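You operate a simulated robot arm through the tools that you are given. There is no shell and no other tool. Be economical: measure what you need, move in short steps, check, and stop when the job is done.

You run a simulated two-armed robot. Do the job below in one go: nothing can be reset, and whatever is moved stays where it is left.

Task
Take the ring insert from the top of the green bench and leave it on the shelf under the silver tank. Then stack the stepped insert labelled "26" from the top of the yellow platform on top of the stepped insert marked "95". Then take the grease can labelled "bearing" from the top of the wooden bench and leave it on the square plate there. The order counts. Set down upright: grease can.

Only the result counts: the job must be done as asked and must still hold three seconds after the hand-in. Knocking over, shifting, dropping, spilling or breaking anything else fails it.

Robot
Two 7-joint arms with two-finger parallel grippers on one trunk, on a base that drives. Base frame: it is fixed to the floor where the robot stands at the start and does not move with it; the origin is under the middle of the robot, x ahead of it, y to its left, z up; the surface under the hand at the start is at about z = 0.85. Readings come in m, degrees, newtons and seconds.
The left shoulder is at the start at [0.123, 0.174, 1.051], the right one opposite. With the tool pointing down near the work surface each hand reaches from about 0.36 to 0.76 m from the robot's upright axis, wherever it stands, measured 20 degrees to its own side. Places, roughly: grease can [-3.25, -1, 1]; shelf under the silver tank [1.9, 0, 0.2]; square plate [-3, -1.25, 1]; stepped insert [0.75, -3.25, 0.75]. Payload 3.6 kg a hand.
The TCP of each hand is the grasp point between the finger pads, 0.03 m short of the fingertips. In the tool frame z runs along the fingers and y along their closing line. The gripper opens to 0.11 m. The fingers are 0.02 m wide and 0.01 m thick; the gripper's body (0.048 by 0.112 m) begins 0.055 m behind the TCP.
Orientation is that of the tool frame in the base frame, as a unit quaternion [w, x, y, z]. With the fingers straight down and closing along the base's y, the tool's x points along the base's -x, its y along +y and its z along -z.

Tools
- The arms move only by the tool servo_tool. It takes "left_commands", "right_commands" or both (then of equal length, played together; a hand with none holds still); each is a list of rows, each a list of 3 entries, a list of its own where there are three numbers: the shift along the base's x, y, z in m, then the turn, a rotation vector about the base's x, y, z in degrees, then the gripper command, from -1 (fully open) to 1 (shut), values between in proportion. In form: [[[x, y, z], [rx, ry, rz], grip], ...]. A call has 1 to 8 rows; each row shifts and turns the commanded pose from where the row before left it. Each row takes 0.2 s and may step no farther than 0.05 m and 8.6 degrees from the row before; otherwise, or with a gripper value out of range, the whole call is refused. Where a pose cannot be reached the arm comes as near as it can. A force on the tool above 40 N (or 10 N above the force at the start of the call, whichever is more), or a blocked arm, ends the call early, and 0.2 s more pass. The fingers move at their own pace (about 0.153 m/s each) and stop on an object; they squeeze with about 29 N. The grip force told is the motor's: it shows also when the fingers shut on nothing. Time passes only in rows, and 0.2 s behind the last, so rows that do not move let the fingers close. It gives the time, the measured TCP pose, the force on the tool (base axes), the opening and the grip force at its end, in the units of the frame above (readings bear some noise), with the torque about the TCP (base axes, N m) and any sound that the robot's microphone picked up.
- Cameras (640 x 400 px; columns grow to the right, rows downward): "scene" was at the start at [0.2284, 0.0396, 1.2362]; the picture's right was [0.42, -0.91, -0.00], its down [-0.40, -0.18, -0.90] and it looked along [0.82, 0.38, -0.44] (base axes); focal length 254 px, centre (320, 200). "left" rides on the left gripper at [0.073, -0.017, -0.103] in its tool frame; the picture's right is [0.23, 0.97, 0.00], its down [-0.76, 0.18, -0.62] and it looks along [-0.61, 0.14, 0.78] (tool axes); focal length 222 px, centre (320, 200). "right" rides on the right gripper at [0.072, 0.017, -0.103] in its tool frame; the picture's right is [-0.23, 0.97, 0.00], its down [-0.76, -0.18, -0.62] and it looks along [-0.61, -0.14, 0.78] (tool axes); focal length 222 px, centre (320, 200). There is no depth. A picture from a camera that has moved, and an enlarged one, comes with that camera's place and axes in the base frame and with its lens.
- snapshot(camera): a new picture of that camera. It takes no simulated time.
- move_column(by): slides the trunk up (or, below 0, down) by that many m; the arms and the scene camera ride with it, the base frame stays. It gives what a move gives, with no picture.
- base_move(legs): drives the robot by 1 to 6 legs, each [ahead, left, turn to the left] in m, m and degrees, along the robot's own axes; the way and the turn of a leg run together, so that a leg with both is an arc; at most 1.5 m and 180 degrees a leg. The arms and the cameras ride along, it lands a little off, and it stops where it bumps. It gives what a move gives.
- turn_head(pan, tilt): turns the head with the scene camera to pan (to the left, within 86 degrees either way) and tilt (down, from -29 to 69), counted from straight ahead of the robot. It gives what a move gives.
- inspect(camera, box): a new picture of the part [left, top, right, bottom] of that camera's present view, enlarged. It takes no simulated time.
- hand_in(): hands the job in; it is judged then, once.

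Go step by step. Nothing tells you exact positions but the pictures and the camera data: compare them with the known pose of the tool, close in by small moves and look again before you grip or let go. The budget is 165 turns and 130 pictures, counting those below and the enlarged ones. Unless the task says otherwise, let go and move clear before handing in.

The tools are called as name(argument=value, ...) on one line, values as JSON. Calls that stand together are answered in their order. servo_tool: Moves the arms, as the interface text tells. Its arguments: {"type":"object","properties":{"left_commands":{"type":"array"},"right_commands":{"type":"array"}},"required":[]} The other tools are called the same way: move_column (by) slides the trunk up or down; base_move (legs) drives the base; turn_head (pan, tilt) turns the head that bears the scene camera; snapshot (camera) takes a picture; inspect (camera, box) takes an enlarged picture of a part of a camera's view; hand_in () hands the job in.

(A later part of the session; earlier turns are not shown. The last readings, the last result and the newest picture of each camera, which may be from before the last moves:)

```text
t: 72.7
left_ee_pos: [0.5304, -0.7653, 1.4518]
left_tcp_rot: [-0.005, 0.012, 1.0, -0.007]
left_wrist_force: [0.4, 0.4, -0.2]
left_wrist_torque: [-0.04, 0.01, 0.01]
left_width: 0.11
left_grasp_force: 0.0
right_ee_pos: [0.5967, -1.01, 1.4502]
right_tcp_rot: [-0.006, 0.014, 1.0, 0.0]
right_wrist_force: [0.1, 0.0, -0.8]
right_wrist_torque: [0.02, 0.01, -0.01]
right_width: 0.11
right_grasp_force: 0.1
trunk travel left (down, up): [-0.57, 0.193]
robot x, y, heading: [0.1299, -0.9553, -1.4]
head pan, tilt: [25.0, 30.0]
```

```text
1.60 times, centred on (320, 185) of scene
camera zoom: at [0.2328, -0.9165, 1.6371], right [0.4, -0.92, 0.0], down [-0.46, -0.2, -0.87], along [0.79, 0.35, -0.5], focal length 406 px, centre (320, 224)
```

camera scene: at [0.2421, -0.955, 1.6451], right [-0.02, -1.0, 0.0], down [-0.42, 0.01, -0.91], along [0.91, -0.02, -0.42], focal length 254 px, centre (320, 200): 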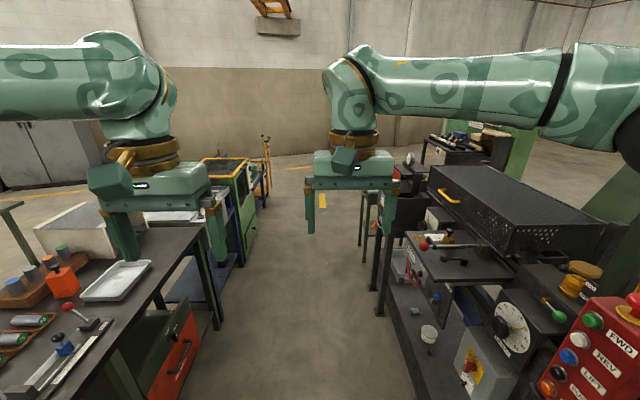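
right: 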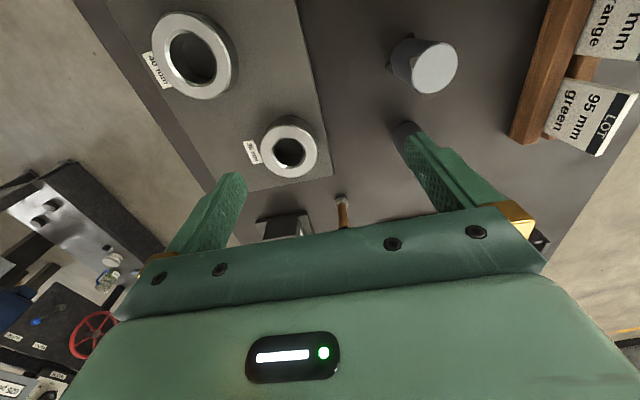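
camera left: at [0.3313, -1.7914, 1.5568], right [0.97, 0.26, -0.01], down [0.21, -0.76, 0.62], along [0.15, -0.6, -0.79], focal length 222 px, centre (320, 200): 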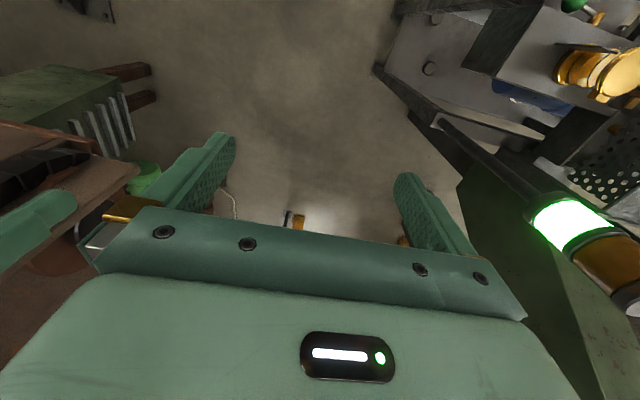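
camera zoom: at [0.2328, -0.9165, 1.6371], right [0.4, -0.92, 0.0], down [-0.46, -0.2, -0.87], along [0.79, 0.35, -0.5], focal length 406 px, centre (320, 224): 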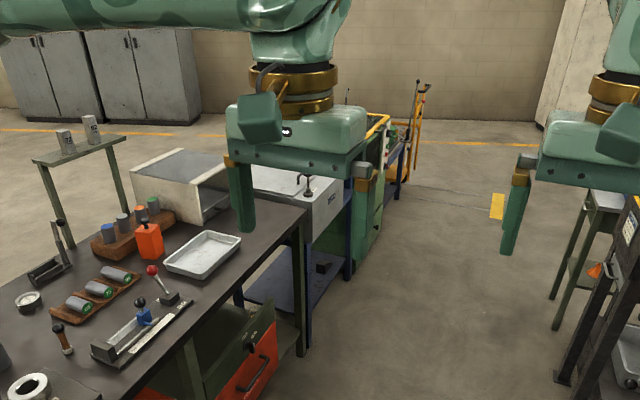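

The silver tank stands on a blue frame with a blue lower shelf. I'll advance for a look at the shelf and the green table top.

base_move(legs=[[1.2, 0.02, 1.4]])

turn_head(pan=55, tilt=45)

snapshot(camera="scene")

turn_head(pan=-35, tilt=40)

snapshot(camera="scene")

```text
t: 78.7
left_ee_pos: [1.7136, -0.7936, 1.4531]
left_tcp_rot: [-0.005, 0.022, 1.0, -0.008]
left_wrist_force: [0.3, 0.4, 0.2]
left_wrist_torque: [0.0, -0.02, 0.0]
left_width: 0.1102
left_grasp_force: 0.0
right_ee_pos: [1.7744, -1.0411, 1.4505]
right_tcp_rot: [-0.006, 0.025, 1.0, -0.001]
right_wrist_force: [-1.0, -0.2, -0.1]
right_wrist_torque: [-0.01, -0.02, 0.03]
right_width: 0.1101
right_grasp_force: 0.0
trunk travel left (down, up): [-0.57, 0.193]
robot x, y, heading: [1.312, -0.9785, -2.4]
head pan, tilt: [25.0, 30.0]
```

```text
t: 79.7
left_ee_pos: [1.7126, -0.7942, 1.4528]
left_tcp_rot: [-0.004, 0.022, 1.0, -0.007]
left_wrist_force: [-0.2, 0.7, 0.9]
left_wrist_torque: [0.02, -0.01, -0.02]
left_width: 0.11
left_grasp_force: 0.1
right_ee_pos: [1.7739, -1.0394, 1.4504]
right_tcp_rot: [-0.006, 0.024, 1.0, -0.001]
right_wrist_force: [0.4, 0.0, -0.2]
right_wrist_torque: [-0.04, 0.0, -0.03]
right_width: 0.1101
right_grasp_force: 0.1
trunk travel left (down, up): [-0.57, 0.193]
robot x, y, heading: [1.3147, -0.9714, -2.5]
head pan, tilt: [55.0, 45.0]
```

```text
97 pictures are left
camera scene: at [1.3795, -0.9085, 1.6146], right [0.79, -0.61, 0.0], down [-0.43, -0.56, -0.71], along [0.43, 0.56, -0.71], focal length 254 px, centre (320, 200)
```

scene: 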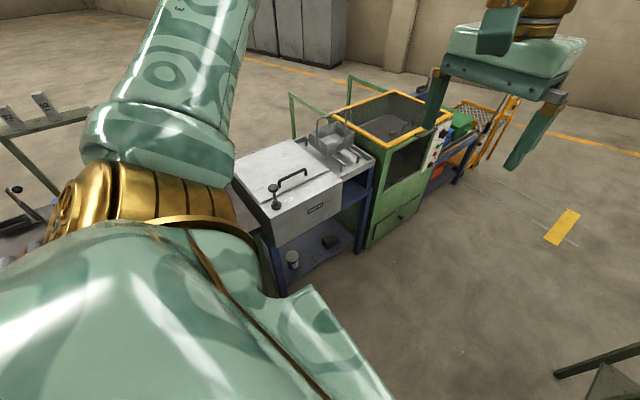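

```text
t: 81.3
left_ee_pos: [1.7136, -0.7947, 1.4531]
left_tcp_rot: [-0.005, 0.022, 1.0, -0.007]
left_wrist_force: [-0.3, 1.2, -0.3]
left_wrist_torque: [-0.01, -0.05, -0.02]
left_width: 0.1101
left_grasp_force: 0.0
right_ee_pos: [1.7738, -1.0417, 1.4507]
right_tcp_rot: [-0.007, 0.025, 1.0, -0.001]
right_wrist_force: [0.1, -0.2, -0.2]
right_wrist_torque: [0.0, -0.03, 0.01]
right_width: 0.1101
right_grasp_force: 0.1
trunk travel left (down, up): [-0.57, 0.193]
robot x, y, heading: [1.3119, -0.9762, -2.5]
head pan, tilt: [-35.0, 40.0]
```

```text
96 pictures are left
camera scene: at [1.3975, -1.0247, 1.6218], right [-0.61, -0.79, 0.0], down [-0.51, 0.39, -0.77], along [0.61, -0.47, -0.64], focal length 254 px, centre (320, 200)
```

scene: 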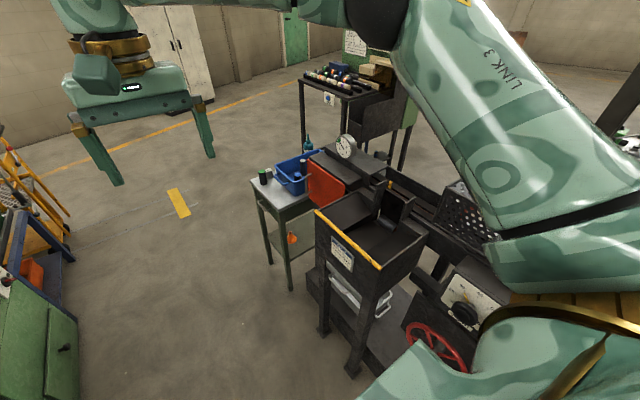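

inspect(camera="scene", box=[230, 120, 350, 195])

turn_head(pan=70, tilt=30)

snapshot(camera="scene")

```text
5.33 times, centred on (290, 158) of scene
camera zoom: at [1.3975, -1.0247, 1.6218], right [-0.61, -0.79, 0.0], down [-0.51, 0.39, -0.77], along [0.61, -0.47, -0.64], focal length 1353 px, centre (480, 427)
```

zoom: 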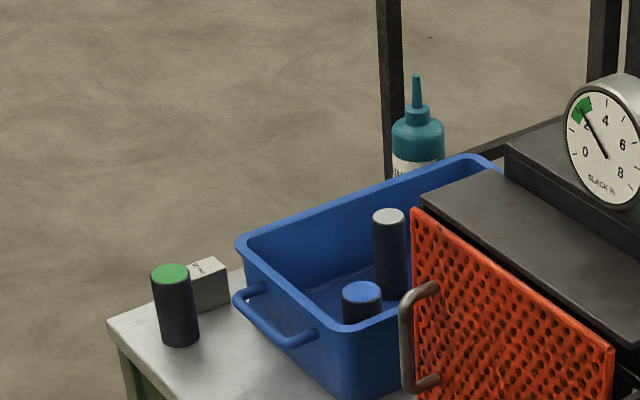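

```text
t: 83.1
left_ee_pos: [1.7143, -0.7934, 1.4537]
left_tcp_rot: [-0.004, 0.022, 1.0, -0.008]
left_wrist_force: [-0.2, 0.2, 0.6]
left_wrist_torque: [0.01, 0.02, 0.01]
left_width: 0.1101
left_grasp_force: 0.2
right_ee_pos: [1.7736, -1.04, 1.4502]
right_tcp_rot: [-0.006, 0.025, 1.0, -0.001]
right_wrist_force: [0.8, -0.3, 0.3]
right_wrist_torque: [-0.01, 0.0, -0.03]
right_width: 0.1096
right_grasp_force: 0.0
trunk travel left (down, up): [-0.57, 0.193]
robot x, y, heading: [1.3167, -0.9745, -2.4]
head pan, tilt: [70.0, 30.0]
```

```text
94 pictures are left
camera scene: at [1.3647, -0.8894, 1.6371], right [0.92, -0.38, 0.0], down [-0.19, -0.46, -0.87], along [0.33, 0.8, -0.5], focal length 254 px, centre (320, 200)
```

scene: 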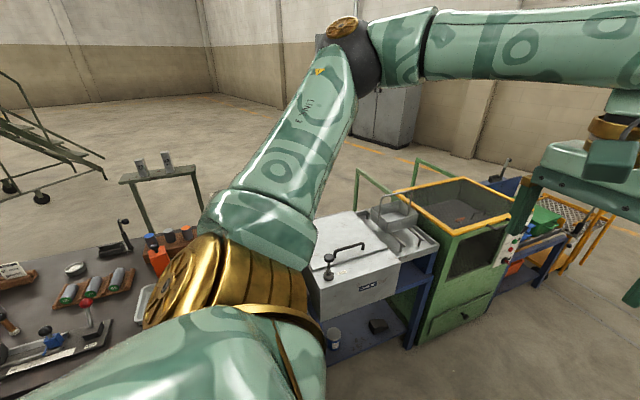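

No ring on the side table, so the main bench (olive-green frame) with the "24 mm" ring is the one meant. I'll drive back to the front of that bench.

base_move(legs=[[0, 0, 2.4], [-1.5, 0, 0], [-0.31, 0.0, 0], [0, 0.97, 0], [0.53, 0, 0]])

turn_head(pan=12, tilt=48)

snapshot(camera="scene")

inspect(camera="scene", box=[240, 60, 440, 340])

```text
t: 99.9
left_ee_pos: [0.4529, 0.1845, 1.4524]
left_tcp_rot: [-0.006, -0.003, 1.0, -0.007]
left_wrist_force: [0.5, -0.4, -0.9]
left_wrist_torque: [0.0, 0.06, 0.03]
left_width: 0.11
left_grasp_force: 0.1
right_ee_pos: [0.527, -0.0586, 1.4485]
right_tcp_rot: [-0.007, 0.0, 1.0, -0.001]
right_wrist_force: [0.2, 0.3, -0.5]
right_wrist_torque: [-0.04, 0.04, 0.0]
right_width: 0.11
right_grasp_force: 0.0
trunk travel left (down, up): [-0.57, 0.193]
robot x, y, heading: [0.0645, -0.0138, 0.5]
head pan, tilt: [70.0, 30.0]
stopped in leg 5: the robot was blocked; the commanded pose is now the measured one
```

```text
t: 101.1
left_ee_pos: [0.4513, 0.1848, 1.4537]
left_tcp_rot: [-0.006, -0.003, 1.0, -0.008]
left_wrist_force: [-0.8, -0.6, 0.7]
left_wrist_torque: [-0.02, -0.03, 0.01]
left_width: 0.1097
left_grasp_force: 0.1
right_ee_pos: [0.5219, -0.059, 1.4507]
right_tcp_rot: [-0.006, 0.0, 1.0, -0.002]
right_wrist_force: [0.3, 0.1, 0.3]
right_wrist_torque: [0.0, 0.03, 0.02]
right_width: 0.1099
right_grasp_force: 0.1
trunk travel left (down, up): [-0.57, 0.193]
robot x, y, heading: [0.0585, -0.0136, 0.5]
head pan, tilt: [12.0, 48.0]
```

```text
93 pictures are left
camera scene: at [0.1532, 0.0036, 1.6104], right [0.21, -0.98, 0.0], down [-0.73, -0.16, -0.67], along [0.65, 0.14, -0.74], focal length 254 px, centre (320, 200)
```

scene: 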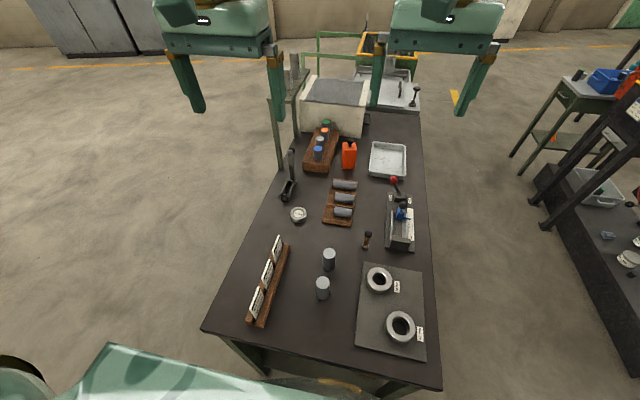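

```text
1.43 times, centred on (340, 200) of scene
camera zoom: at [0.1532, 0.0036, 1.6104], right [0.21, -0.98, 0.0], down [-0.73, -0.16, -0.67], along [0.65, 0.14, -0.74], focal length 362 px, centre (291, 200)
```

zoom: 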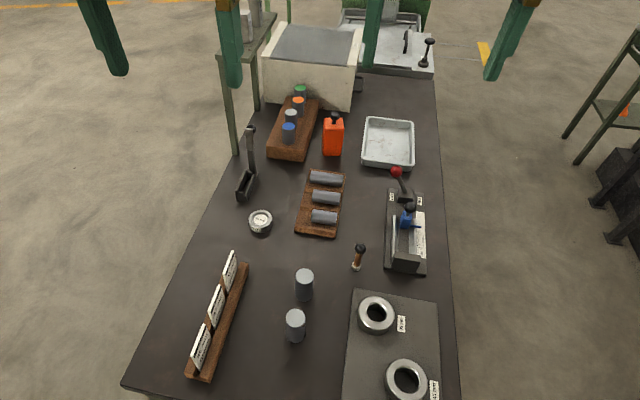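

Ring insert at about (0.712, 0.208). I'll nudge back off the bench, lower the trunk, and bring the left hand above the ring.

base_move(legs=[[-0.02, 0, 0]])

move_column(by=-0.38)

servo_tool(left_commands=[[[0.045, 0.004, 0], [0, 0, 0], -1], [[0.045, 0.004, 0], [0, 0, 0], -1], [[0.045, 0.004, 0], [0, 0, 0], -1], [[0.045, 0.004, 0], [0, 0, 0], -1], [[0.045, 0.004, 0], [0, 0, 0], -1], [[0, 0, 0], [0, 0, 0], -1]])

snapshot(camera="left")

```text
t: 101.9
left_ee_pos: [0.4351, 0.1832, 1.4504]
left_tcp_rot: [-0.007, -0.004, 1.0, -0.008]
left_wrist_force: [0.9, 0.4, 0.1]
left_wrist_torque: [-0.01, 0.03, 0.0]
left_width: 0.1099
left_grasp_force: 0.1
right_ee_pos: [0.5088, -0.0587, 1.4483]
right_tcp_rot: [-0.008, 0.0, 1.0, -0.002]
right_wrist_force: [-0.2, -0.3, -0.2]
right_wrist_torque: [0.0, 0.07, -0.02]
right_width: 0.1099
right_grasp_force: 0.1
trunk travel left (down, up): [-0.57, 0.193]
robot x, y, heading: [0.0421, -0.0117, 0.1]
head pan, tilt: [12.0, 48.0]
```

```text
t: 105.6
left_ee_pos: [0.4308, 0.1838, 1.0727]
left_tcp_rot: [-0.004, -0.002, 1.0, -0.007]
left_wrist_force: [0.1, 1.1, 0.1]
left_wrist_torque: [0.01, 0.01, -0.02]
left_width: 0.1101
left_grasp_force: 0.0
right_ee_pos: [0.5039, -0.0586, 1.0699]
right_tcp_rot: [-0.007, 0.0, 1.0, -0.002]
right_wrist_force: [-0.3, 0.1, 0.4]
right_wrist_torque: [0.01, 0.02, 0.01]
right_width: 0.1098
right_grasp_force: 0.2
trunk travel left (down, up): [-0.19, 0.573]
robot x, y, heading: [0.0404, -0.016, 0.2]
head pan, tilt: [12.0, 48.0]
```

```text
t: 107.0
left_ee_pos: [0.6575, 0.2055, 1.0742]
left_tcp_rot: [-0.005, -0.002, 1.0, -0.007]
left_wrist_force: [0.2, -0.6, 0.1]
left_wrist_torque: [-0.01, -0.01, -0.02]
left_width: 0.1102
left_grasp_force: 0.0
right_ee_pos: [0.5031, -0.0591, 1.0707]
right_tcp_rot: [-0.006, 0.0, 1.0, -0.001]
right_wrist_force: [-0.5, 0.3, 0.8]
right_wrist_torque: [-0.01, 0.02, -0.02]
right_width: 0.11
right_grasp_force: 0.0
trunk travel left (down, up): [-0.19, 0.573]
robot x, y, heading: [0.0449, -0.016, 0.4]
head pan, tilt: [12.0, 48.0]
```

```text
91 pictures are left
camera left: at [0.586, 0.1885, 1.1778], right [-0.23, 0.97, -0.01], down [0.77, 0.19, 0.61], along [0.6, 0.13, -0.79], focal length 222 px, centre (320, 200)
```

left: 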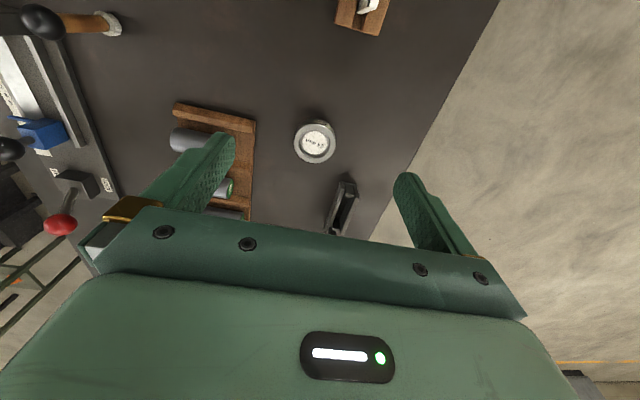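

The ring is at about (0.717, 0.209). I'll align above it with the fingers pre-narrowed and descend.

servo_tool(left_commands=[[[0.045, 0.003, 0], [0, 0, 0], -0.6], [[0.014, 0, -0.03], [0, 0, 0], -0.6], [[0, 0, -0.04], [0, 0, 0], -0.6], [[0, 0, 0], [0, 0, 0], -0.6]])

snapshot(camera="left")

snapshot(camera="scene")

```text
t: 108.0
left_ee_pos: [0.7159, 0.2077, 1.0011]
left_tcp_rot: [-0.004, -0.001, 1.0, -0.007]
left_wrist_force: [-0.1, 1.1, 0.1]
left_wrist_torque: [0.02, -0.02, 0.0]
left_width: 0.0879
left_grasp_force: 0.1
right_ee_pos: [0.5039, -0.0604, 1.0698]
right_tcp_rot: [-0.006, 0.001, 1.0, -0.002]
right_wrist_force: [0.5, 0.8, -0.5]
right_wrist_torque: [-0.02, -0.03, 0.0]
right_width: 0.1098
right_grasp_force: 0.1
trunk travel left (down, up): [-0.19, 0.573]
robot x, y, heading: [0.0395, -0.0144, 0.4]
head pan, tilt: [12.0, 48.0]
```

```text
90 pictures are left
camera left: at [0.6452, 0.1907, 1.1054], right [-0.23, 0.97, -0.01], down [0.77, 0.19, 0.61], along [0.6, 0.13, -0.79], focal length 222 px, centre (320, 200)
```

left: 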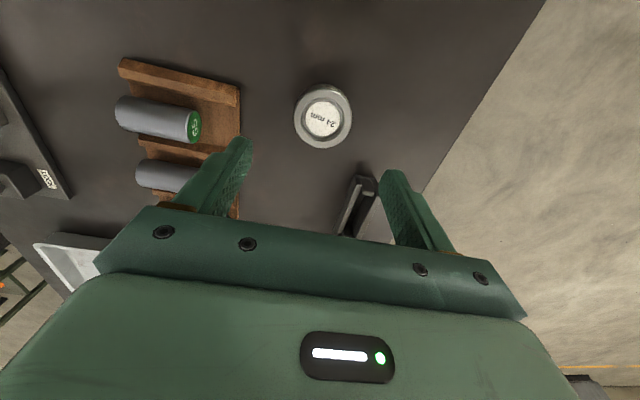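

```text
89 pictures are left
camera scene: at [0.2506, 0.0036, 1.2243], right [0.21, -0.98, 0.0], down [-0.73, -0.16, -0.67], along [0.65, 0.14, -0.74], focal length 254 px, centre (320, 200)
```

scene: 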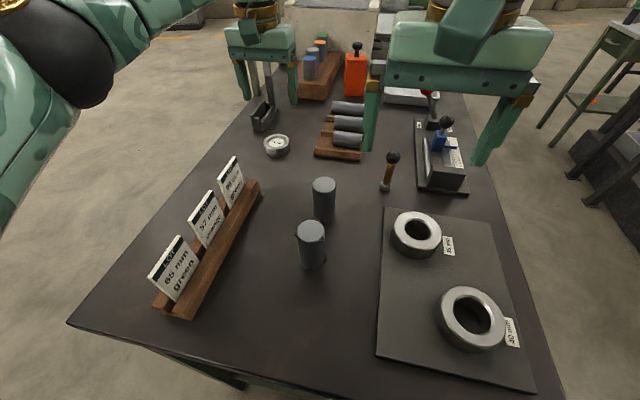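

Aligned. Descending to just above the bench surface, then closing.

servo_tool(left_commands=[[[-0.001, -0.001, -0.04], [0, 0, 0], -0.6], [[0, 0, -0.04], [0, 0, 0], -0.6], [[0, 0, -0.034], [0, 0, 0], -0.6], [[0, 0, 0], [0, 0, 0], -0.6], [[0, 0, 0], [0, 0, 0], 1], [[0, 0, 0], [0, 0, 0], 1], [[0, 0, 0], [0, 0, 0], 1]])

snapshot(camera="left")

```text
t: 109.6
left_ee_pos: [0.7149, 0.2058, 0.8876]
left_tcp_rot: [-0.004, -0.003, 1.0, -0.007]
left_wrist_force: [-0.6, 2.0, 0.5]
left_wrist_torque: [0.22, 0.04, 0.05]
left_width: 0.0611
left_grasp_force: 28.6
right_ee_pos: [0.5041, -0.0595, 1.0693]
right_tcp_rot: [-0.007, 0.0, 1.0, -0.002]
right_wrist_force: [0.8, 0.3, 0.4]
right_wrist_torque: [0.03, -0.02, -0.01]
right_width: 0.11
right_grasp_force: 0.0
trunk travel left (down, up): [-0.19, 0.573]
robot x, y, heading: [0.0424, -0.0143, 0.2]
head pan, tilt: [12.0, 48.0]
```

```text
88 pictures are left
camera left: at [0.6433, 0.1901, 0.991], right [-0.23, 0.97, -0.01], down [0.77, 0.19, 0.61], along [0.6, 0.13, -0.79], focal length 222 px, centre (320, 200)
```

left: 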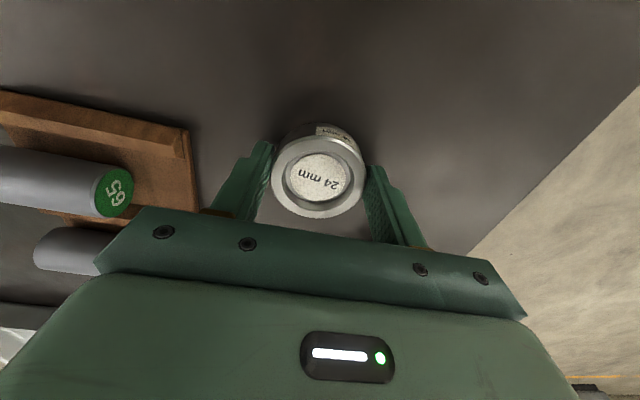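

Gripped at 0.061 m. Lift, retract, and raise the trunk.

servo_tool(left_commands=[[[0, 0, 0.04], [0, 0, 0], 1], [[0, 0, 0.05], [0, 0, 0], 1], [[0, 0, 0.05], [0, 0, 0], 1], [[0, 0, 0.05], [0, 0, 0], 1], [[-0.04, 0, 0.02], [0, 0, 0], 1], [[-0.05, 0, 0], [0, 0, 0], 1], [[-0.05, 0, 0], [0, 0, 0], 1], [[-0.05, 0, 0], [0, 0, 0], 1]])

move_column(by=0.2)

snapshot(camera="left")

snapshot(camera="scene")

```text
t: 111.4
left_ee_pos: [0.5226, 0.206, 1.0964]
left_tcp_rot: [-0.002, -0.003, 1.0, -0.007]
left_wrist_force: [-0.9, -1.4, -0.3]
left_wrist_torque: [-0.01, 0.01, -0.02]
left_width: 0.0002
left_grasp_force: 28.6
right_ee_pos: [0.503, -0.0604, 1.0705]
right_tcp_rot: [-0.007, 0.0, 1.0, -0.002]
right_wrist_force: [-0.1, 0.5, -0.4]
right_wrist_torque: [0.0, -0.04, -0.04]
right_width: 0.1101
right_grasp_force: 0.1
trunk travel left (down, up): [-0.19, 0.573]
robot x, y, heading: [0.0411, -0.0116, -0.0]
head pan, tilt: [12.0, 48.0]
```

```text
t: 113.6
left_ee_pos: [0.525, 0.2065, 1.2963]
left_tcp_rot: [-0.004, -0.002, 1.0, -0.008]
left_wrist_force: [0.7, 0.1, -0.2]
left_wrist_torque: [-0.01, -0.01, -0.01]
left_width: 0.0
left_grasp_force: 29.0
right_ee_pos: [0.5049, -0.0592, 1.2681]
right_tcp_rot: [-0.008, 0.0, 1.0, -0.002]
right_wrist_force: [-0.1, -0.1, -0.5]
right_wrist_torque: [-0.02, 0.04, 0.06]
right_width: 0.1099
right_grasp_force: 0.1
trunk travel left (down, up): [-0.39, 0.373]
robot x, y, heading: [0.0414, -0.0161, 0.4]
head pan, tilt: [12.0, 48.0]
```

```text
87 pictures are left
camera left: at [0.454, 0.1894, 1.4015], right [-0.23, 0.97, -0.01], down [0.77, 0.19, 0.61], along [0.6, 0.13, -0.79], focal length 222 px, centre (320, 200)
```

left: 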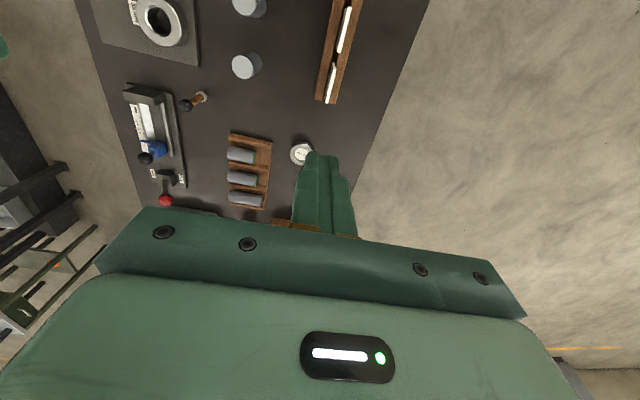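

```text
86 pictures are left
camera scene: at [0.1661, 0.0036, 1.429], right [0.21, -0.98, 0.0], down [-0.73, -0.16, -0.67], along [0.65, 0.14, -0.74], focal length 254 px, centre (320, 200)
```

scene: 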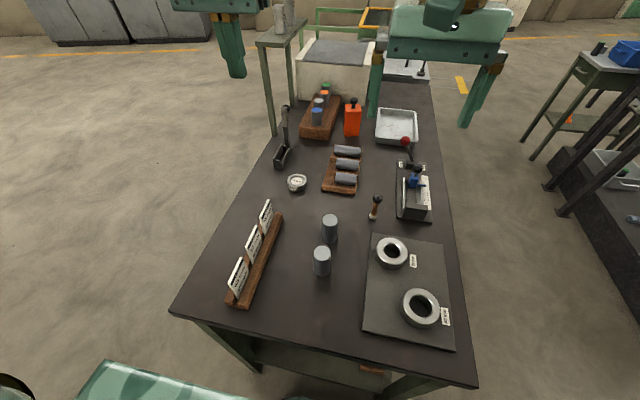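

The ring slipped out and stayed on the bench. I'll look closely at it.

inspect(camera="scene", box=[260, 160, 330, 204])

inspect(camera="scene", box=[360, 230, 460, 340])

```text
9.09 times, centred on (295, 182) of scene
camera zoom: at [0.1661, 0.0036, 1.429], right [0.21, -0.98, 0.0], down [-0.73, -0.16, -0.67], along [0.65, 0.14, -0.74], focal length 2306 px, centre (547, 364)
```

zoom: 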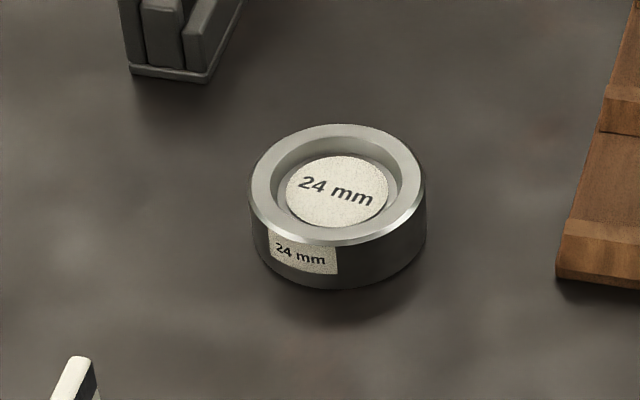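

```text
3.64 times, centred on (410, 285) of scene
camera zoom: at [0.1661, 0.0036, 1.429], right [0.21, -0.98, 0.0], down [-0.73, -0.16, -0.67], along [0.65, 0.14, -0.74], focal length 922 px, centre (-7, -109)
```

zoom: 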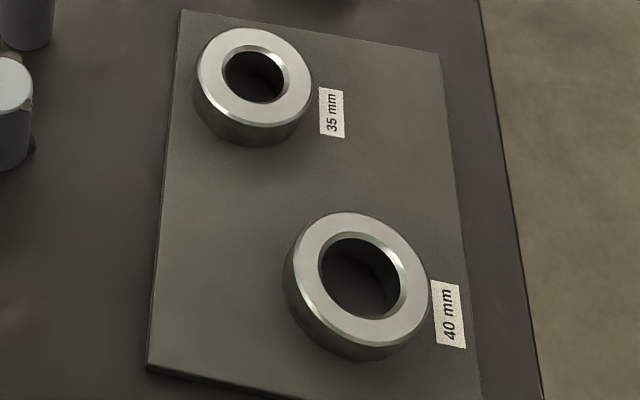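

The ring is only ~22 mm tall, so the fingertips barely held it. I'll regrasp deeper and lift slowly while watching the force.

move_column(by=-0.2)

servo_tool(left_commands=[[[0.05, 0, 0], [0, 0, 0], -0.6], [[0.05, 0, 0], [0, 0, 0], -0.6], [[0.05, 0, 0], [0, 0, 0], -0.6], [[0.041, -0.003, 0], [0, 0, 0], -0.6], [[0, 0, -0.05], [0, 0, 0], -0.6], [[0, 0, -0.05], [0, 0, 0], -0.6], [[0, 0, 0], [0, 0, 0], -0.6]])

snapshot(camera="left")

```text
t: 115.7
left_ee_pos: [0.5291, 0.2073, 1.093]
left_tcp_rot: [-0.008, -0.003, 1.0, -0.008]
left_wrist_force: [-0.1, 0.1, 1.5]
left_wrist_torque: [0.02, 0.0, 0.03]
left_width: 0.0
left_grasp_force: 29.2
right_ee_pos: [0.5026, -0.0591, 1.0703]
right_tcp_rot: [-0.006, 0.0, 1.0, -0.002]
right_wrist_force: [0.7, -0.1, -0.5]
right_wrist_torque: [0.05, 0.0, -0.02]
right_width: 0.1099
right_grasp_force: 0.1
trunk travel left (down, up): [-0.19, 0.573]
robot x, y, heading: [0.0386, -0.0105, 0.3]
head pan, tilt: [12.0, 48.0]
```

```text
t: 117.3
left_ee_pos: [0.7143, 0.2043, 0.9945]
left_tcp_rot: [-0.009, -0.004, 1.0, -0.007]
left_wrist_force: [-0.1, 0.4, -0.4]
left_wrist_torque: [-0.01, -0.02, -0.01]
left_width: 0.0877
left_grasp_force: 0.0
left hand out of reach, approached as far as the arm can: row 4
right_ee_pos: [0.5034, -0.0598, 1.0706]
right_tcp_rot: [-0.006, 0.0, 1.0, -0.002]
right_wrist_force: [-0.5, 0.2, 0.0]
right_wrist_torque: [0.0, 0.01, -0.01]
right_width: 0.1097
right_grasp_force: 0.1
trunk travel left (down, up): [-0.19, 0.573]
robot x, y, heading: [0.0421, -0.0129, 0.0]
head pan, tilt: [12.0, 48.0]
```

```text
83 pictures are left
camera left: at [0.6435, 0.1884, 1.099], right [-0.24, 0.97, -0.01], down [0.77, 0.19, 0.61], along [0.59, 0.13, -0.79], focal length 222 px, centre (320, 200)
```

left: 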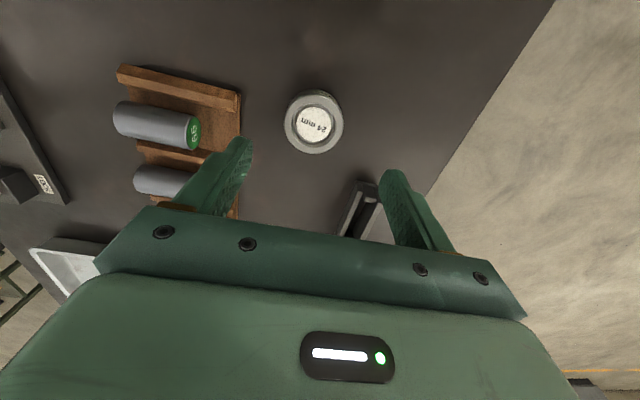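

The ring did move (so it is loose): now at about (0.719, 0.197). Descending deeper this time.

servo_tool(left_commands=[[[0.005, -0.007, -0.04], [0, 0, 0], -0.6], [[0, 0, -0.04], [0, 0, 0], -0.6], [[0, 0, -0.03], [0, 0, 0], -0.6], [[0, 0, -0.004], [0, 0, 0], -0.6], [[0, 0, 0], [0, 0, 0], -0.6]])

```text
t: 118.5
left_ee_pos: [0.716, 0.1975, 0.8812]
left_tcp_rot: [-0.007, -0.003, 1.0, -0.007]
left_wrist_force: [8.8, 2.1, 13.6]
left_wrist_torque: [0.79, -0.32, -0.38]
left_width: 0.0891
left_grasp_force: 0.6
right_ee_pos: [0.5035, -0.0597, 1.0705]
right_tcp_rot: [-0.005, -0.001, 1.0, -0.002]
right_wrist_force: [0.9, -0.5, 0.6]
right_wrist_torque: [-0.02, 0.01, 0.04]
right_width: 0.1098
right_grasp_force: 0.0
trunk travel left (down, up): [-0.19, 0.573]
robot x, y, heading: [0.0404, -0.0134, 0.2]
head pan, tilt: [12.0, 48.0]
```

Fingertips touch the bench; closing now, then a tiny slow lift.

servo_tool(left_commands=[[[0.0, 0, 0.0015], [0, 0, 0], -0.6], [[0, 0, 0], [0, 0, 0], 0.2], [[0, 0, 0], [0, 0, 0], 1], [[0, 0, 0], [0, 0, 0], 1], [[0, 0, 0], [0, 0, 0], 1]])

servo_tool(left_commands=[[[0, 0, 0.004], [0, 0, 0], 1], [[0, 0, 0.004], [0, 0, 0], 1], [[0, 0, 0], [0, 0, 0], 1]])

snapshot(camera="left")

```text
t: 119.7
left_ee_pos: [0.7165, 0.1987, 0.8806]
left_tcp_rot: [-0.009, -0.005, 1.0, -0.008]
left_wrist_force: [-3.7, 3.7, 5.8]
left_wrist_torque: [0.48, 0.09, 0.14]
left_width: 0.0612
left_grasp_force: 28.9
right_ee_pos: [0.5032, -0.0597, 1.0697]
right_tcp_rot: [-0.006, -0.001, 1.0, -0.002]
right_wrist_force: [0.4, -0.9, -0.3]
right_wrist_torque: [0.04, 0.02, 0.01]
right_width: 0.1101
right_grasp_force: 0.0
trunk travel left (down, up): [-0.19, 0.573]
robot x, y, heading: [0.0398, -0.0125, 0.2]
head pan, tilt: [12.0, 48.0]
```

```text
t: 120.5
left_ee_pos: [0.7175, 0.198, 0.8887]
left_tcp_rot: [-0.009, -0.005, 1.0, -0.008]
left_wrist_force: [-0.4, 0.3, -4.8]
left_wrist_torque: [0.01, 0.04, 0.01]
left_width: 0.061
left_grasp_force: 28.7
right_ee_pos: [0.5045, -0.0578, 1.0701]
right_tcp_rot: [-0.007, 0.0, 1.0, -0.002]
right_wrist_force: [0.1, 0.8, 0.9]
right_wrist_torque: [0.0, 0.0, 0.0]
right_width: 0.1101
right_grasp_force: 0.1
trunk travel left (down, up): [-0.19, 0.573]
robot x, y, heading: [0.0401, -0.0146, 0.4]
head pan, tilt: [12.0, 48.0]
```

```text
82 pictures are left
camera left: at [0.6467, 0.181, 0.9927], right [-0.24, 0.97, -0.01], down [0.77, 0.19, 0.61], along [0.59, 0.13, -0.8], focal length 222 px, centre (320, 200)
```

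left: 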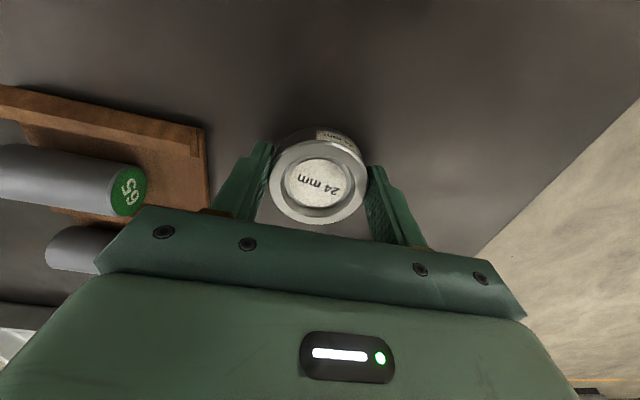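

Held (about 5 N of weight). Lifting gently.

servo_tool(left_commands=[[[0, 0, 0.01], [0, 0, 0], 1], [[0, 0, 0.015], [0, 0, 0], 1], [[0, 0, 0.02], [0, 0, 0], 1], [[0, 0, 0.02], [0, 0, 0], 1], [[0, 0, 0.02], [0, 0, 0], 1], [[0, 0, 0.02], [0, 0, 0], 1], [[0, 0, 0.01], [0, 0, 0], 1], [[0, 0, 0.0], [0, 0, 0], 1]])

snapshot(camera="left")

```text
t: 122.3
left_ee_pos: [0.7161, 0.1971, 1.0025]
left_tcp_rot: [-0.009, -0.004, 1.0, -0.009]
left_wrist_force: [0.0, 0.8, -4.1]
left_wrist_torque: [0.03, 0.03, -0.03]
left_width: 0.061
left_grasp_force: 28.7
right_ee_pos: [0.5047, -0.0596, 1.0694]
right_tcp_rot: [-0.007, 0.0, 1.0, -0.002]
right_wrist_force: [-0.6, -0.1, 0.9]
right_wrist_torque: [0.0, 0.0, -0.01]
right_width: 0.1099
right_grasp_force: 0.1
trunk travel left (down, up): [-0.19, 0.573]
robot x, y, heading: [0.0388, -0.0158, 0.1]
head pan, tilt: [12.0, 48.0]
```

```text
81 pictures are left
camera left: at [0.6464, 0.1808, 1.1077], right [-0.24, 0.97, -0.01], down [0.77, 0.19, 0.61], along [0.59, 0.13, -0.79], focal length 222 px, centre (320, 200)
```

left: 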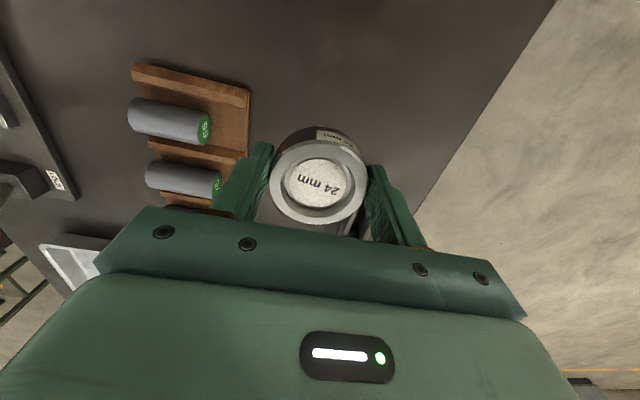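

Held firmly. Retract gently and raise the trunk.

servo_tool(left_commands=[[[0, 0, 0.02], [0, 0, 0], 1], [[0, 0, 0.03], [0, 0, 0], 1], [[-0.02, 0, 0.02], [0, 0, 0], 1], [[-0.03, 0, 0], [0, 0, 0], 1], [[-0.035, 0, 0], [0, 0, 0], 1], [[-0.035, 0, 0], [0, 0, 0], 1], [[-0.035, 0, 0], [0, 0, 0], 1], [[-0.025, 0, 0], [0, 0, 0], 1]])

move_column(by=0.2)

base_move(legs=[[-0.2, 0, 0]])

```text
t: 124.1
left_ee_pos: [0.5356, 0.1958, 1.0741]
left_tcp_rot: [-0.009, -0.003, 1.0, -0.008]
left_wrist_force: [0.8, -0.1, -5.4]
left_wrist_torque: [0.04, -0.01, -0.07]
left_width: 0.061
left_grasp_force: 28.6
right_ee_pos: [0.5031, -0.0592, 1.0698]
right_tcp_rot: [-0.006, 0.0, 1.0, -0.002]
right_wrist_force: [-0.3, -1.1, 0.3]
right_wrist_torque: [-0.03, 0.0, 0.04]
right_width: 0.1097
right_grasp_force: 0.2
trunk travel left (down, up): [-0.19, 0.573]
robot x, y, heading: [0.0381, -0.017, 0.1]
head pan, tilt: [12.0, 48.0]
```

```text
t: 126.3
left_ee_pos: [0.5361, 0.1984, 1.2725]
left_tcp_rot: [-0.01, -0.004, 1.0, -0.008]
left_wrist_force: [0.0, -0.3, -3.8]
left_wrist_torque: [0.0, 0.04, 0.04]
left_width: 0.061
left_grasp_force: 28.9
right_ee_pos: [0.5041, -0.0604, 1.2697]
right_tcp_rot: [-0.007, 0.0, 1.0, -0.001]
right_wrist_force: [0.6, 0.2, -0.7]
right_wrist_torque: [-0.02, 0.01, -0.01]
right_width: 0.1101
right_grasp_force: 0.0
trunk travel left (down, up): [-0.39, 0.373]
robot x, y, heading: [0.0365, -0.0134, 0.2]
head pan, tilt: [12.0, 48.0]
```

```text
t: 127.9
left_ee_pos: [0.3391, 0.195, 1.2727]
left_tcp_rot: [-0.008, -0.002, 1.0, -0.008]
left_wrist_force: [0.4, 0.1, -4.4]
left_wrist_torque: [0.01, 0.0, -0.03]
left_width: 0.0608
left_grasp_force: 29.2
right_ee_pos: [0.3067, -0.0619, 1.2701]
right_tcp_rot: [-0.006, 0.002, 1.0, -0.002]
right_wrist_force: [0.1, 0.1, 0.1]
right_wrist_torque: [-0.02, -0.01, 0.02]
right_width: 0.1099
right_grasp_force: 0.1
trunk travel left (down, up): [-0.39, 0.373]
robot x, y, heading: [-0.1578, -0.0166, -0.1]
head pan, tilt: [12.0, 48.0]
```

Now drive around to the aisle and to the front of the silver tank.

base_move(legs=[[-0.3, 0, 0], [0, -0.98, 0], [1.5, 0, 0], [0.8, 0, 0], [0, 0, 90]])

turn_head(pan=0, tilt=50)

snapshot(camera="scene")

```text
t: 149.4
left_ee_pos: [1.6539, -0.5208, 1.2734]
left_tcp_rot: [0.0, -0.701, 0.713, -0.011]
left_wrist_force: [0.1, 0.2, -4.5]
left_wrist_torque: [-0.04, 0.01, 0.02]
left_width: 0.0611
left_grasp_force: 29.1
right_ee_pos: [1.9116, -0.5585, 1.2702]
right_tcp_rot: [-0.004, -0.698, 0.716, -0.006]
right_wrist_force: [0.2, -0.3, 0.2]
right_wrist_torque: [0.02, -0.02, -0.04]
right_width: 0.1098
right_grasp_force: 0.1
trunk travel left (down, up): [-0.39, 0.373]
robot x, y, heading: [1.8567, -1.0203, 88.8]
head pan, tilt: [12.0, 48.0]
```

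```text
t: 150.1
left_ee_pos: [1.6542, -0.5209, 1.2734]
left_tcp_rot: [-0.001, -0.702, 0.713, -0.011]
left_wrist_force: [-0.2, 0.4, -4.6]
left_wrist_torque: [-0.04, 0.0, -0.03]
left_width: 0.061
left_grasp_force: 29.1
right_ee_pos: [1.9111, -0.5581, 1.2686]
right_tcp_rot: [-0.004, -0.698, 0.716, -0.006]
right_wrist_force: [0.1, 0.1, -0.2]
right_wrist_torque: [0.0, -0.01, 0.0]
right_width: 0.11
right_grasp_force: 0.1
trunk travel left (down, up): [-0.39, 0.373]
robot x, y, heading: [1.8541, -1.0239, 89.0]
head pan, tilt: [0.0, 50.0]
```

```text
80 pictures are left
camera scene: at [1.8576, -0.8956, 1.4264], right [1.0, -0.02, 0.0], down [-0.01, -0.77, -0.64], along [0.01, 0.64, -0.77], focal length 254 px, centre (320, 200)
```

scene: 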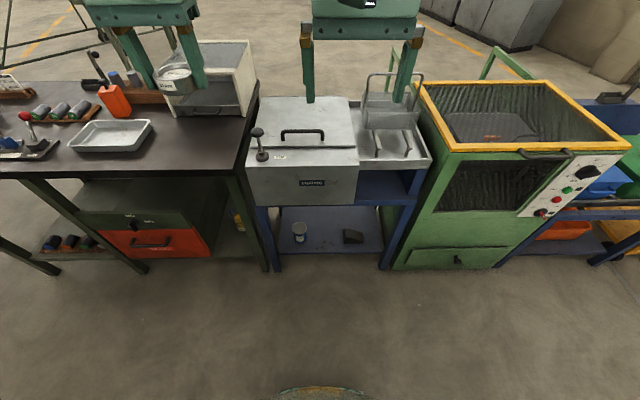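

The shelf front edge is near y=-0.24, with a clear spot at x≈1.90 between a small cylinder and a black block. I'll lift the right hand out of the way first, then lower the trunk well in front of the frame.

servo_tool(right_commands=[[[0.02, -0.01, 0.04], [0, 0, 0], -1], [[0.02, -0.01, 0.04], [0, 0, 0], -1], [[0.02, -0.01, 0.04], [0, 0, 0], -1], [[0.02, -0.01, 0.04], [0, 0, 0], -1], [[0.02, -0.01, 0.04], [0, 0, 0], -1], [[0.02, -0.01, 0.04], [0, 0, 0], -1], [[0.0, 0, 0.03], [0, 0, 0], -1]])

move_column(by=-0.3)

base_move(legs=[[0, -0.23, 1]])

snapshot(camera="scene")

```text
t: 151.7
left_ee_pos: [1.6536, -0.5208, 1.2726]
left_tcp_rot: [0.0, -0.702, 0.713, -0.011]
left_wrist_force: [-0.2, 0.2, -4.6]
left_wrist_torque: [0.01, 0.02, -0.02]
left_width: 0.061
left_grasp_force: 29.5
right_ee_pos: [1.9654, -0.6006, 1.3932]
right_tcp_rot: [-0.003, -0.698, 0.716, -0.006]
right_wrist_force: [-0.5, 0.5, 0.9]
right_wrist_torque: [0.07, -0.03, -0.03]
right_width: 0.1102
right_grasp_force: 0.1
right hand out of reach, approached as far as the arm can: row 4, 5, 6, 7
trunk travel left (down, up): [-0.39, 0.373]
robot x, y, heading: [1.8549, -1.0178, 88.7]
head pan, tilt: [0.0, 50.0]
```

```text
t: 154.7
left_ee_pos: [1.6551, -0.5205, 0.9741]
left_tcp_rot: [-0.001, -0.702, 0.712, -0.012]
left_wrist_force: [-0.7, -0.5, -4.3]
left_wrist_torque: [0.01, -0.01, 0.0]
left_width: 0.0611
left_grasp_force: 29.0
right_ee_pos: [1.9677, -0.6014, 1.0956]
right_tcp_rot: [-0.003, -0.699, 0.715, -0.006]
right_wrist_force: [0.1, -0.1, -0.4]
right_wrist_torque: [0.0, -0.01, 0.0]
right_width: 0.11
right_grasp_force: 0.1
trunk travel left (down, up): [-0.09, 0.673]
robot x, y, heading: [1.851, -1.0211, 89.1]
head pan, tilt: [0.0, 50.0]
```

```text
t: 156.4
left_ee_pos: [1.8738, -0.5263, 0.9729]
left_tcp_rot: [-0.001, -0.707, 0.707, -0.011]
left_wrist_force: [-0.1, 0.4, -4.5]
left_wrist_torque: [-0.04, 0.05, -0.02]
left_width: 0.0612
left_grasp_force: 29.2
right_ee_pos: [2.1887, -0.6021, 1.0958]
right_tcp_rot: [-0.004, -0.703, 0.711, -0.005]
right_wrist_force: [0.2, 0.8, -0.3]
right_wrist_torque: [0.0, 0.0, -0.03]
right_width: 0.1099
right_grasp_force: 0.0
trunk travel left (down, up): [-0.09, 0.673]
robot x, y, heading: [2.0799, -1.0252, 89.8]
head pan, tilt: [0.0, 50.0]
```

```text
79 pictures are left
camera scene: at [2.0841, -0.7536, 1.1149], right [1.0, -0.01, 0.0], down [0.0, -0.77, -0.64], along [0.0, 0.64, -0.77], focal length 254 px, centre (320, 200)
```

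scene: 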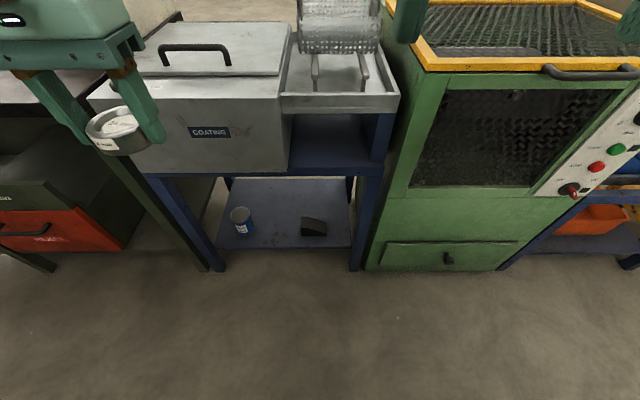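

Lower the trunk fully, then lower the left hand in front of the frame, pitching it forward ~25°.

move_column(by=-0.085)

servo_tool(left_commands=[[[0, 0, -0.03], [0, 0, 0], 1], [[0, 0, -0.04], [5, 0, 0], 1], [[0, 0, -0.04], [5, 0, 0], 1], [[0, 0, -0.04], [5, 0, 0], 1], [[0, 0, -0.04], [5, 0, 0], 1], [[0, 0, -0.04], [5, 0, 0], 1], [[0, 0, -0.04], [0, 0, 0], 1], [[0, 0, -0.03], [0, 0, 0], 1]])

servo_tool(left_commands=[[[0, 0, -0.03], [0, 0, 0], 1], [[0, 0, -0.04], [0, 0, 0], 1], [[0, 0, -0.04], [0, 0, 0], 1], [[0, 0, -0.04], [0, 0, 0], 1], [[0, 0, -0.04], [0, 0, 0], 1], [[0, 0, -0.04], [0, 0, 0], 1], [[0, 0, -0.02], [0, 0, 0], 1], [[0, 0, 0], [0, 0, 0], 1]])

snapshot(camera="left")

snapshot(camera="scene")

```text
t: 157.6
left_ee_pos: [1.8732, -0.5213, 0.882]
left_tcp_rot: [-0.005, -0.707, 0.707, -0.017]
left_wrist_force: [-0.7, 0.3, -3.6]
left_wrist_torque: [-0.01, 0.01, 0.01]
left_width: 0.0611
left_grasp_force: 29.0
right_ee_pos: [2.1897, -0.6016, 1.012]
right_tcp_rot: [-0.003, -0.704, 0.711, -0.005]
right_wrist_force: [0.7, -1.2, 0.1]
right_wrist_torque: [0.02, 0.0, -0.02]
right_width: 0.1099
right_grasp_force: 0.0
trunk travel left (down, up): [-0.005, 0.758]
robot x, y, heading: [2.079, -1.0215, 89.6]
head pan, tilt: [0.0, 50.0]
```

```text
t: 159.4
left_ee_pos: [1.8737, -0.513, 0.5791]
left_tcp_rot: [0.147, -0.692, 0.694, 0.136]
left_wrist_force: [0.6, 0.1, -4.9]
left_wrist_torque: [-0.03, -0.02, 0.01]
left_width: 0.0609
left_grasp_force: 28.7
left hand out of reach, approached as far as the arm can: row 6
right_ee_pos: [2.1884, -0.6027, 1.0111]
right_tcp_rot: [-0.004, -0.704, 0.71, -0.005]
right_wrist_force: [0.6, 0.1, 1.4]
right_wrist_torque: [-0.03, 0.01, -0.02]
right_width: 0.1103
right_grasp_force: 0.1
trunk travel left (down, up): [-0.005, 0.758]
robot x, y, heading: [2.0817, -1.0243, 89.6]
head pan, tilt: [0.0, 50.0]
```

```text
t: 161.2
left_ee_pos: [1.8756, -0.5138, 0.33]
left_tcp_rot: [0.147, -0.691, 0.695, 0.136]
left_wrist_force: [-0.2, -0.2, -4.3]
left_wrist_torque: [-0.1, 0.01, -0.01]
left_width: 0.0612
left_grasp_force: 29.1
right_ee_pos: [2.1882, -0.6017, 1.0107]
right_tcp_rot: [-0.004, -0.703, 0.711, -0.007]
right_wrist_force: [0.3, 0.1, 0.6]
right_wrist_torque: [-0.01, 0.0, -0.01]
right_width: 0.1099
right_grasp_force: 0.0
trunk travel left (down, up): [-0.005, 0.758]
robot x, y, heading: [2.0841, -1.0203, 89.6]
head pan, tilt: [0.0, 50.0]
```

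```text
78 pictures are left
camera left: at [1.8901, -0.6225, 0.397], right [-0.97, -0.2, -0.1], down [-0.19, 0.46, 0.87], along [-0.13, 0.87, -0.48], focal length 222 px, centre (320, 200)
```

left: 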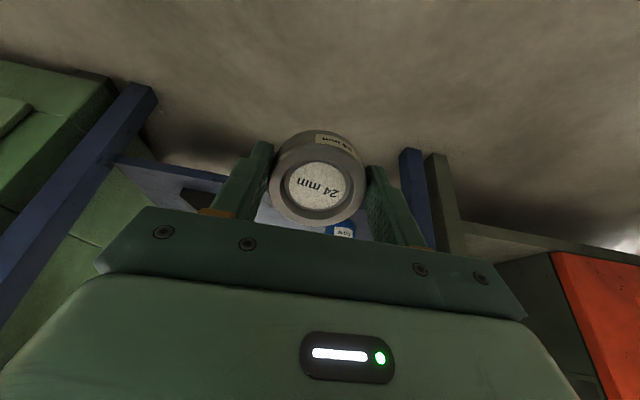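

```text
77 pictures are left
camera scene: at [2.0835, -0.6996, 1.0228], right [1.0, -0.01, 0.0], down [0.0, -0.77, -0.64], along [0.0, 0.64, -0.77], focal length 254 px, centre (320, 200)
```

scene: 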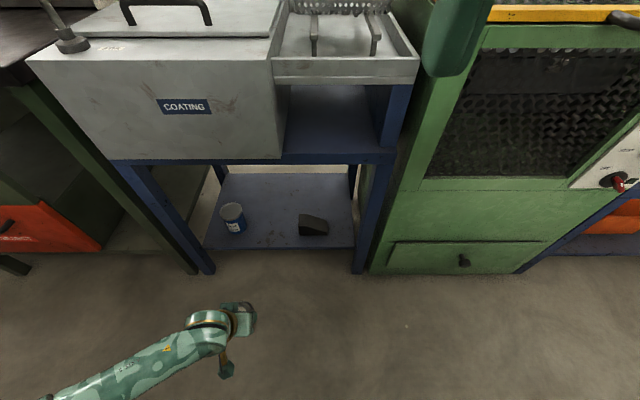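

Now shift the base right and the left hand out to its left, so the forearm runs straighter into the opening.

servo_tool(left_commands=[[[-0.035, 0, 0], [0, 0, 0], 1], [[-0.035, 0, 0], [0, 0, 0], 1], [[-0.035, 0, 0], [0, 0, 0], 1], [[-0.035, 0, 0], [0, 0, 0], 1], [[0, 0, 0], [0, 0, 0], 1]], right_commands=[[[0, -0.02, 0], [0, 0, 0], -1], [[0, -0.02, 0], [0, 0, 0], -1], [[0, -0.02, 0], [0, 0, 0], -1], [[0, 0, 0], [0, 0, 0], -1], [[0, 0, 0], [0, 0, 0], -1]])

base_move(legs=[[0.1, -0.165, 0.4]])

turn_head(pan=25, tilt=60)

snapshot(camera="scene")

```text
t: 162.1
left_ee_pos: [1.7641, -0.5162, 0.3294]
left_tcp_rot: [0.146, -0.691, 0.695, 0.135]
left_wrist_force: [-0.3, 0.5, -4.0]
left_wrist_torque: [-0.07, 0.01, 0.01]
left_width: 0.061
left_grasp_force: 29.1
right_ee_pos: [2.189, -0.6576, 1.0132]
right_tcp_rot: [-0.006, -0.701, 0.713, -0.004]
right_wrist_force: [4.3, 12.7, 4.0]
right_wrist_torque: [-1.48, 0.45, -0.03]
right_width: 0.1101
right_grasp_force: 0.1
trunk travel left (down, up): [-0.005, 0.758]
robot x, y, heading: [2.0806, -1.0254, 89.8]
head pan, tilt: [0.0, 50.0]
stopped in row 4 (right hand): the force on the tool passed its limit at 45 N (the readings are from after the stop); the commanded pose is now the measured one
```

```text
t: 163.7
left_ee_pos: [1.9295, -0.4186, 0.3303]
left_tcp_rot: [-0.146, 0.693, -0.693, -0.135]
left_wrist_force: [-0.1, 1.1, -5.4]
left_wrist_torque: [-0.09, 0.0, 0.0]
left_width: 0.0609
left_grasp_force: 29.1
right_ee_pos: [2.3567, -0.5598, 1.0116]
right_tcp_rot: [-0.008, -0.705, 0.709, -0.004]
right_wrist_force: [10.6, 18.4, 11.8]
right_wrist_torque: [-2.92, 1.39, 0.36]
right_width: 0.1101
right_grasp_force: 0.1
trunk travel left (down, up): [-0.005, 0.758]
robot x, y, heading: [2.2529, -0.9271, 90.2]
head pan, tilt: [0.0, 50.0]
```

```text
t: 164.6
left_ee_pos: [1.9298, -0.4185, 0.3288]
left_tcp_rot: [-0.146, 0.693, -0.693, -0.135]
left_wrist_force: [-0.3, 0.4, -4.9]
left_wrist_torque: [-0.07, -0.03, 0.0]
left_width: 0.0609
left_grasp_force: 29.2
right_ee_pos: [2.3568, -0.5529, 1.013]
right_tcp_rot: [-0.013, -0.698, 0.716, -0.004]
right_wrist_force: [38.0, 132.0, 21.4]
right_wrist_torque: [-15.88, 4.84, -1.34]
right_width: 0.1099
right_grasp_force: 0.0
trunk travel left (down, up): [-0.005, 0.758]
robot x, y, heading: [2.2492, -0.9253, 90.1]
head pan, tilt: [25.0, 60.0]
```

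```text
76 pictures are left
camera scene: at [2.2415, -0.6063, 1.0155], right [0.99, 0.13, 0.0], down [0.11, -0.82, -0.56], along [-0.08, 0.56, -0.83], focal length 254 px, centre (320, 200)
```

scene: 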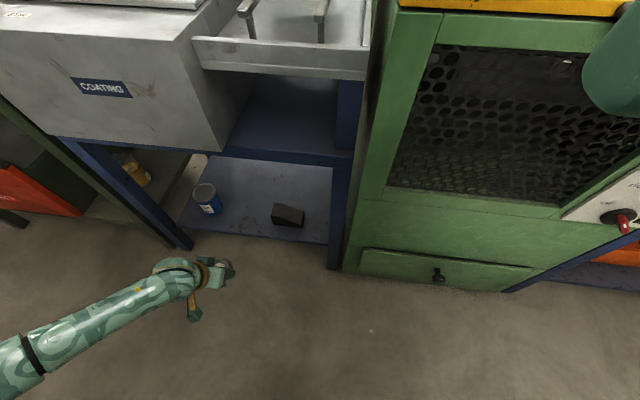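

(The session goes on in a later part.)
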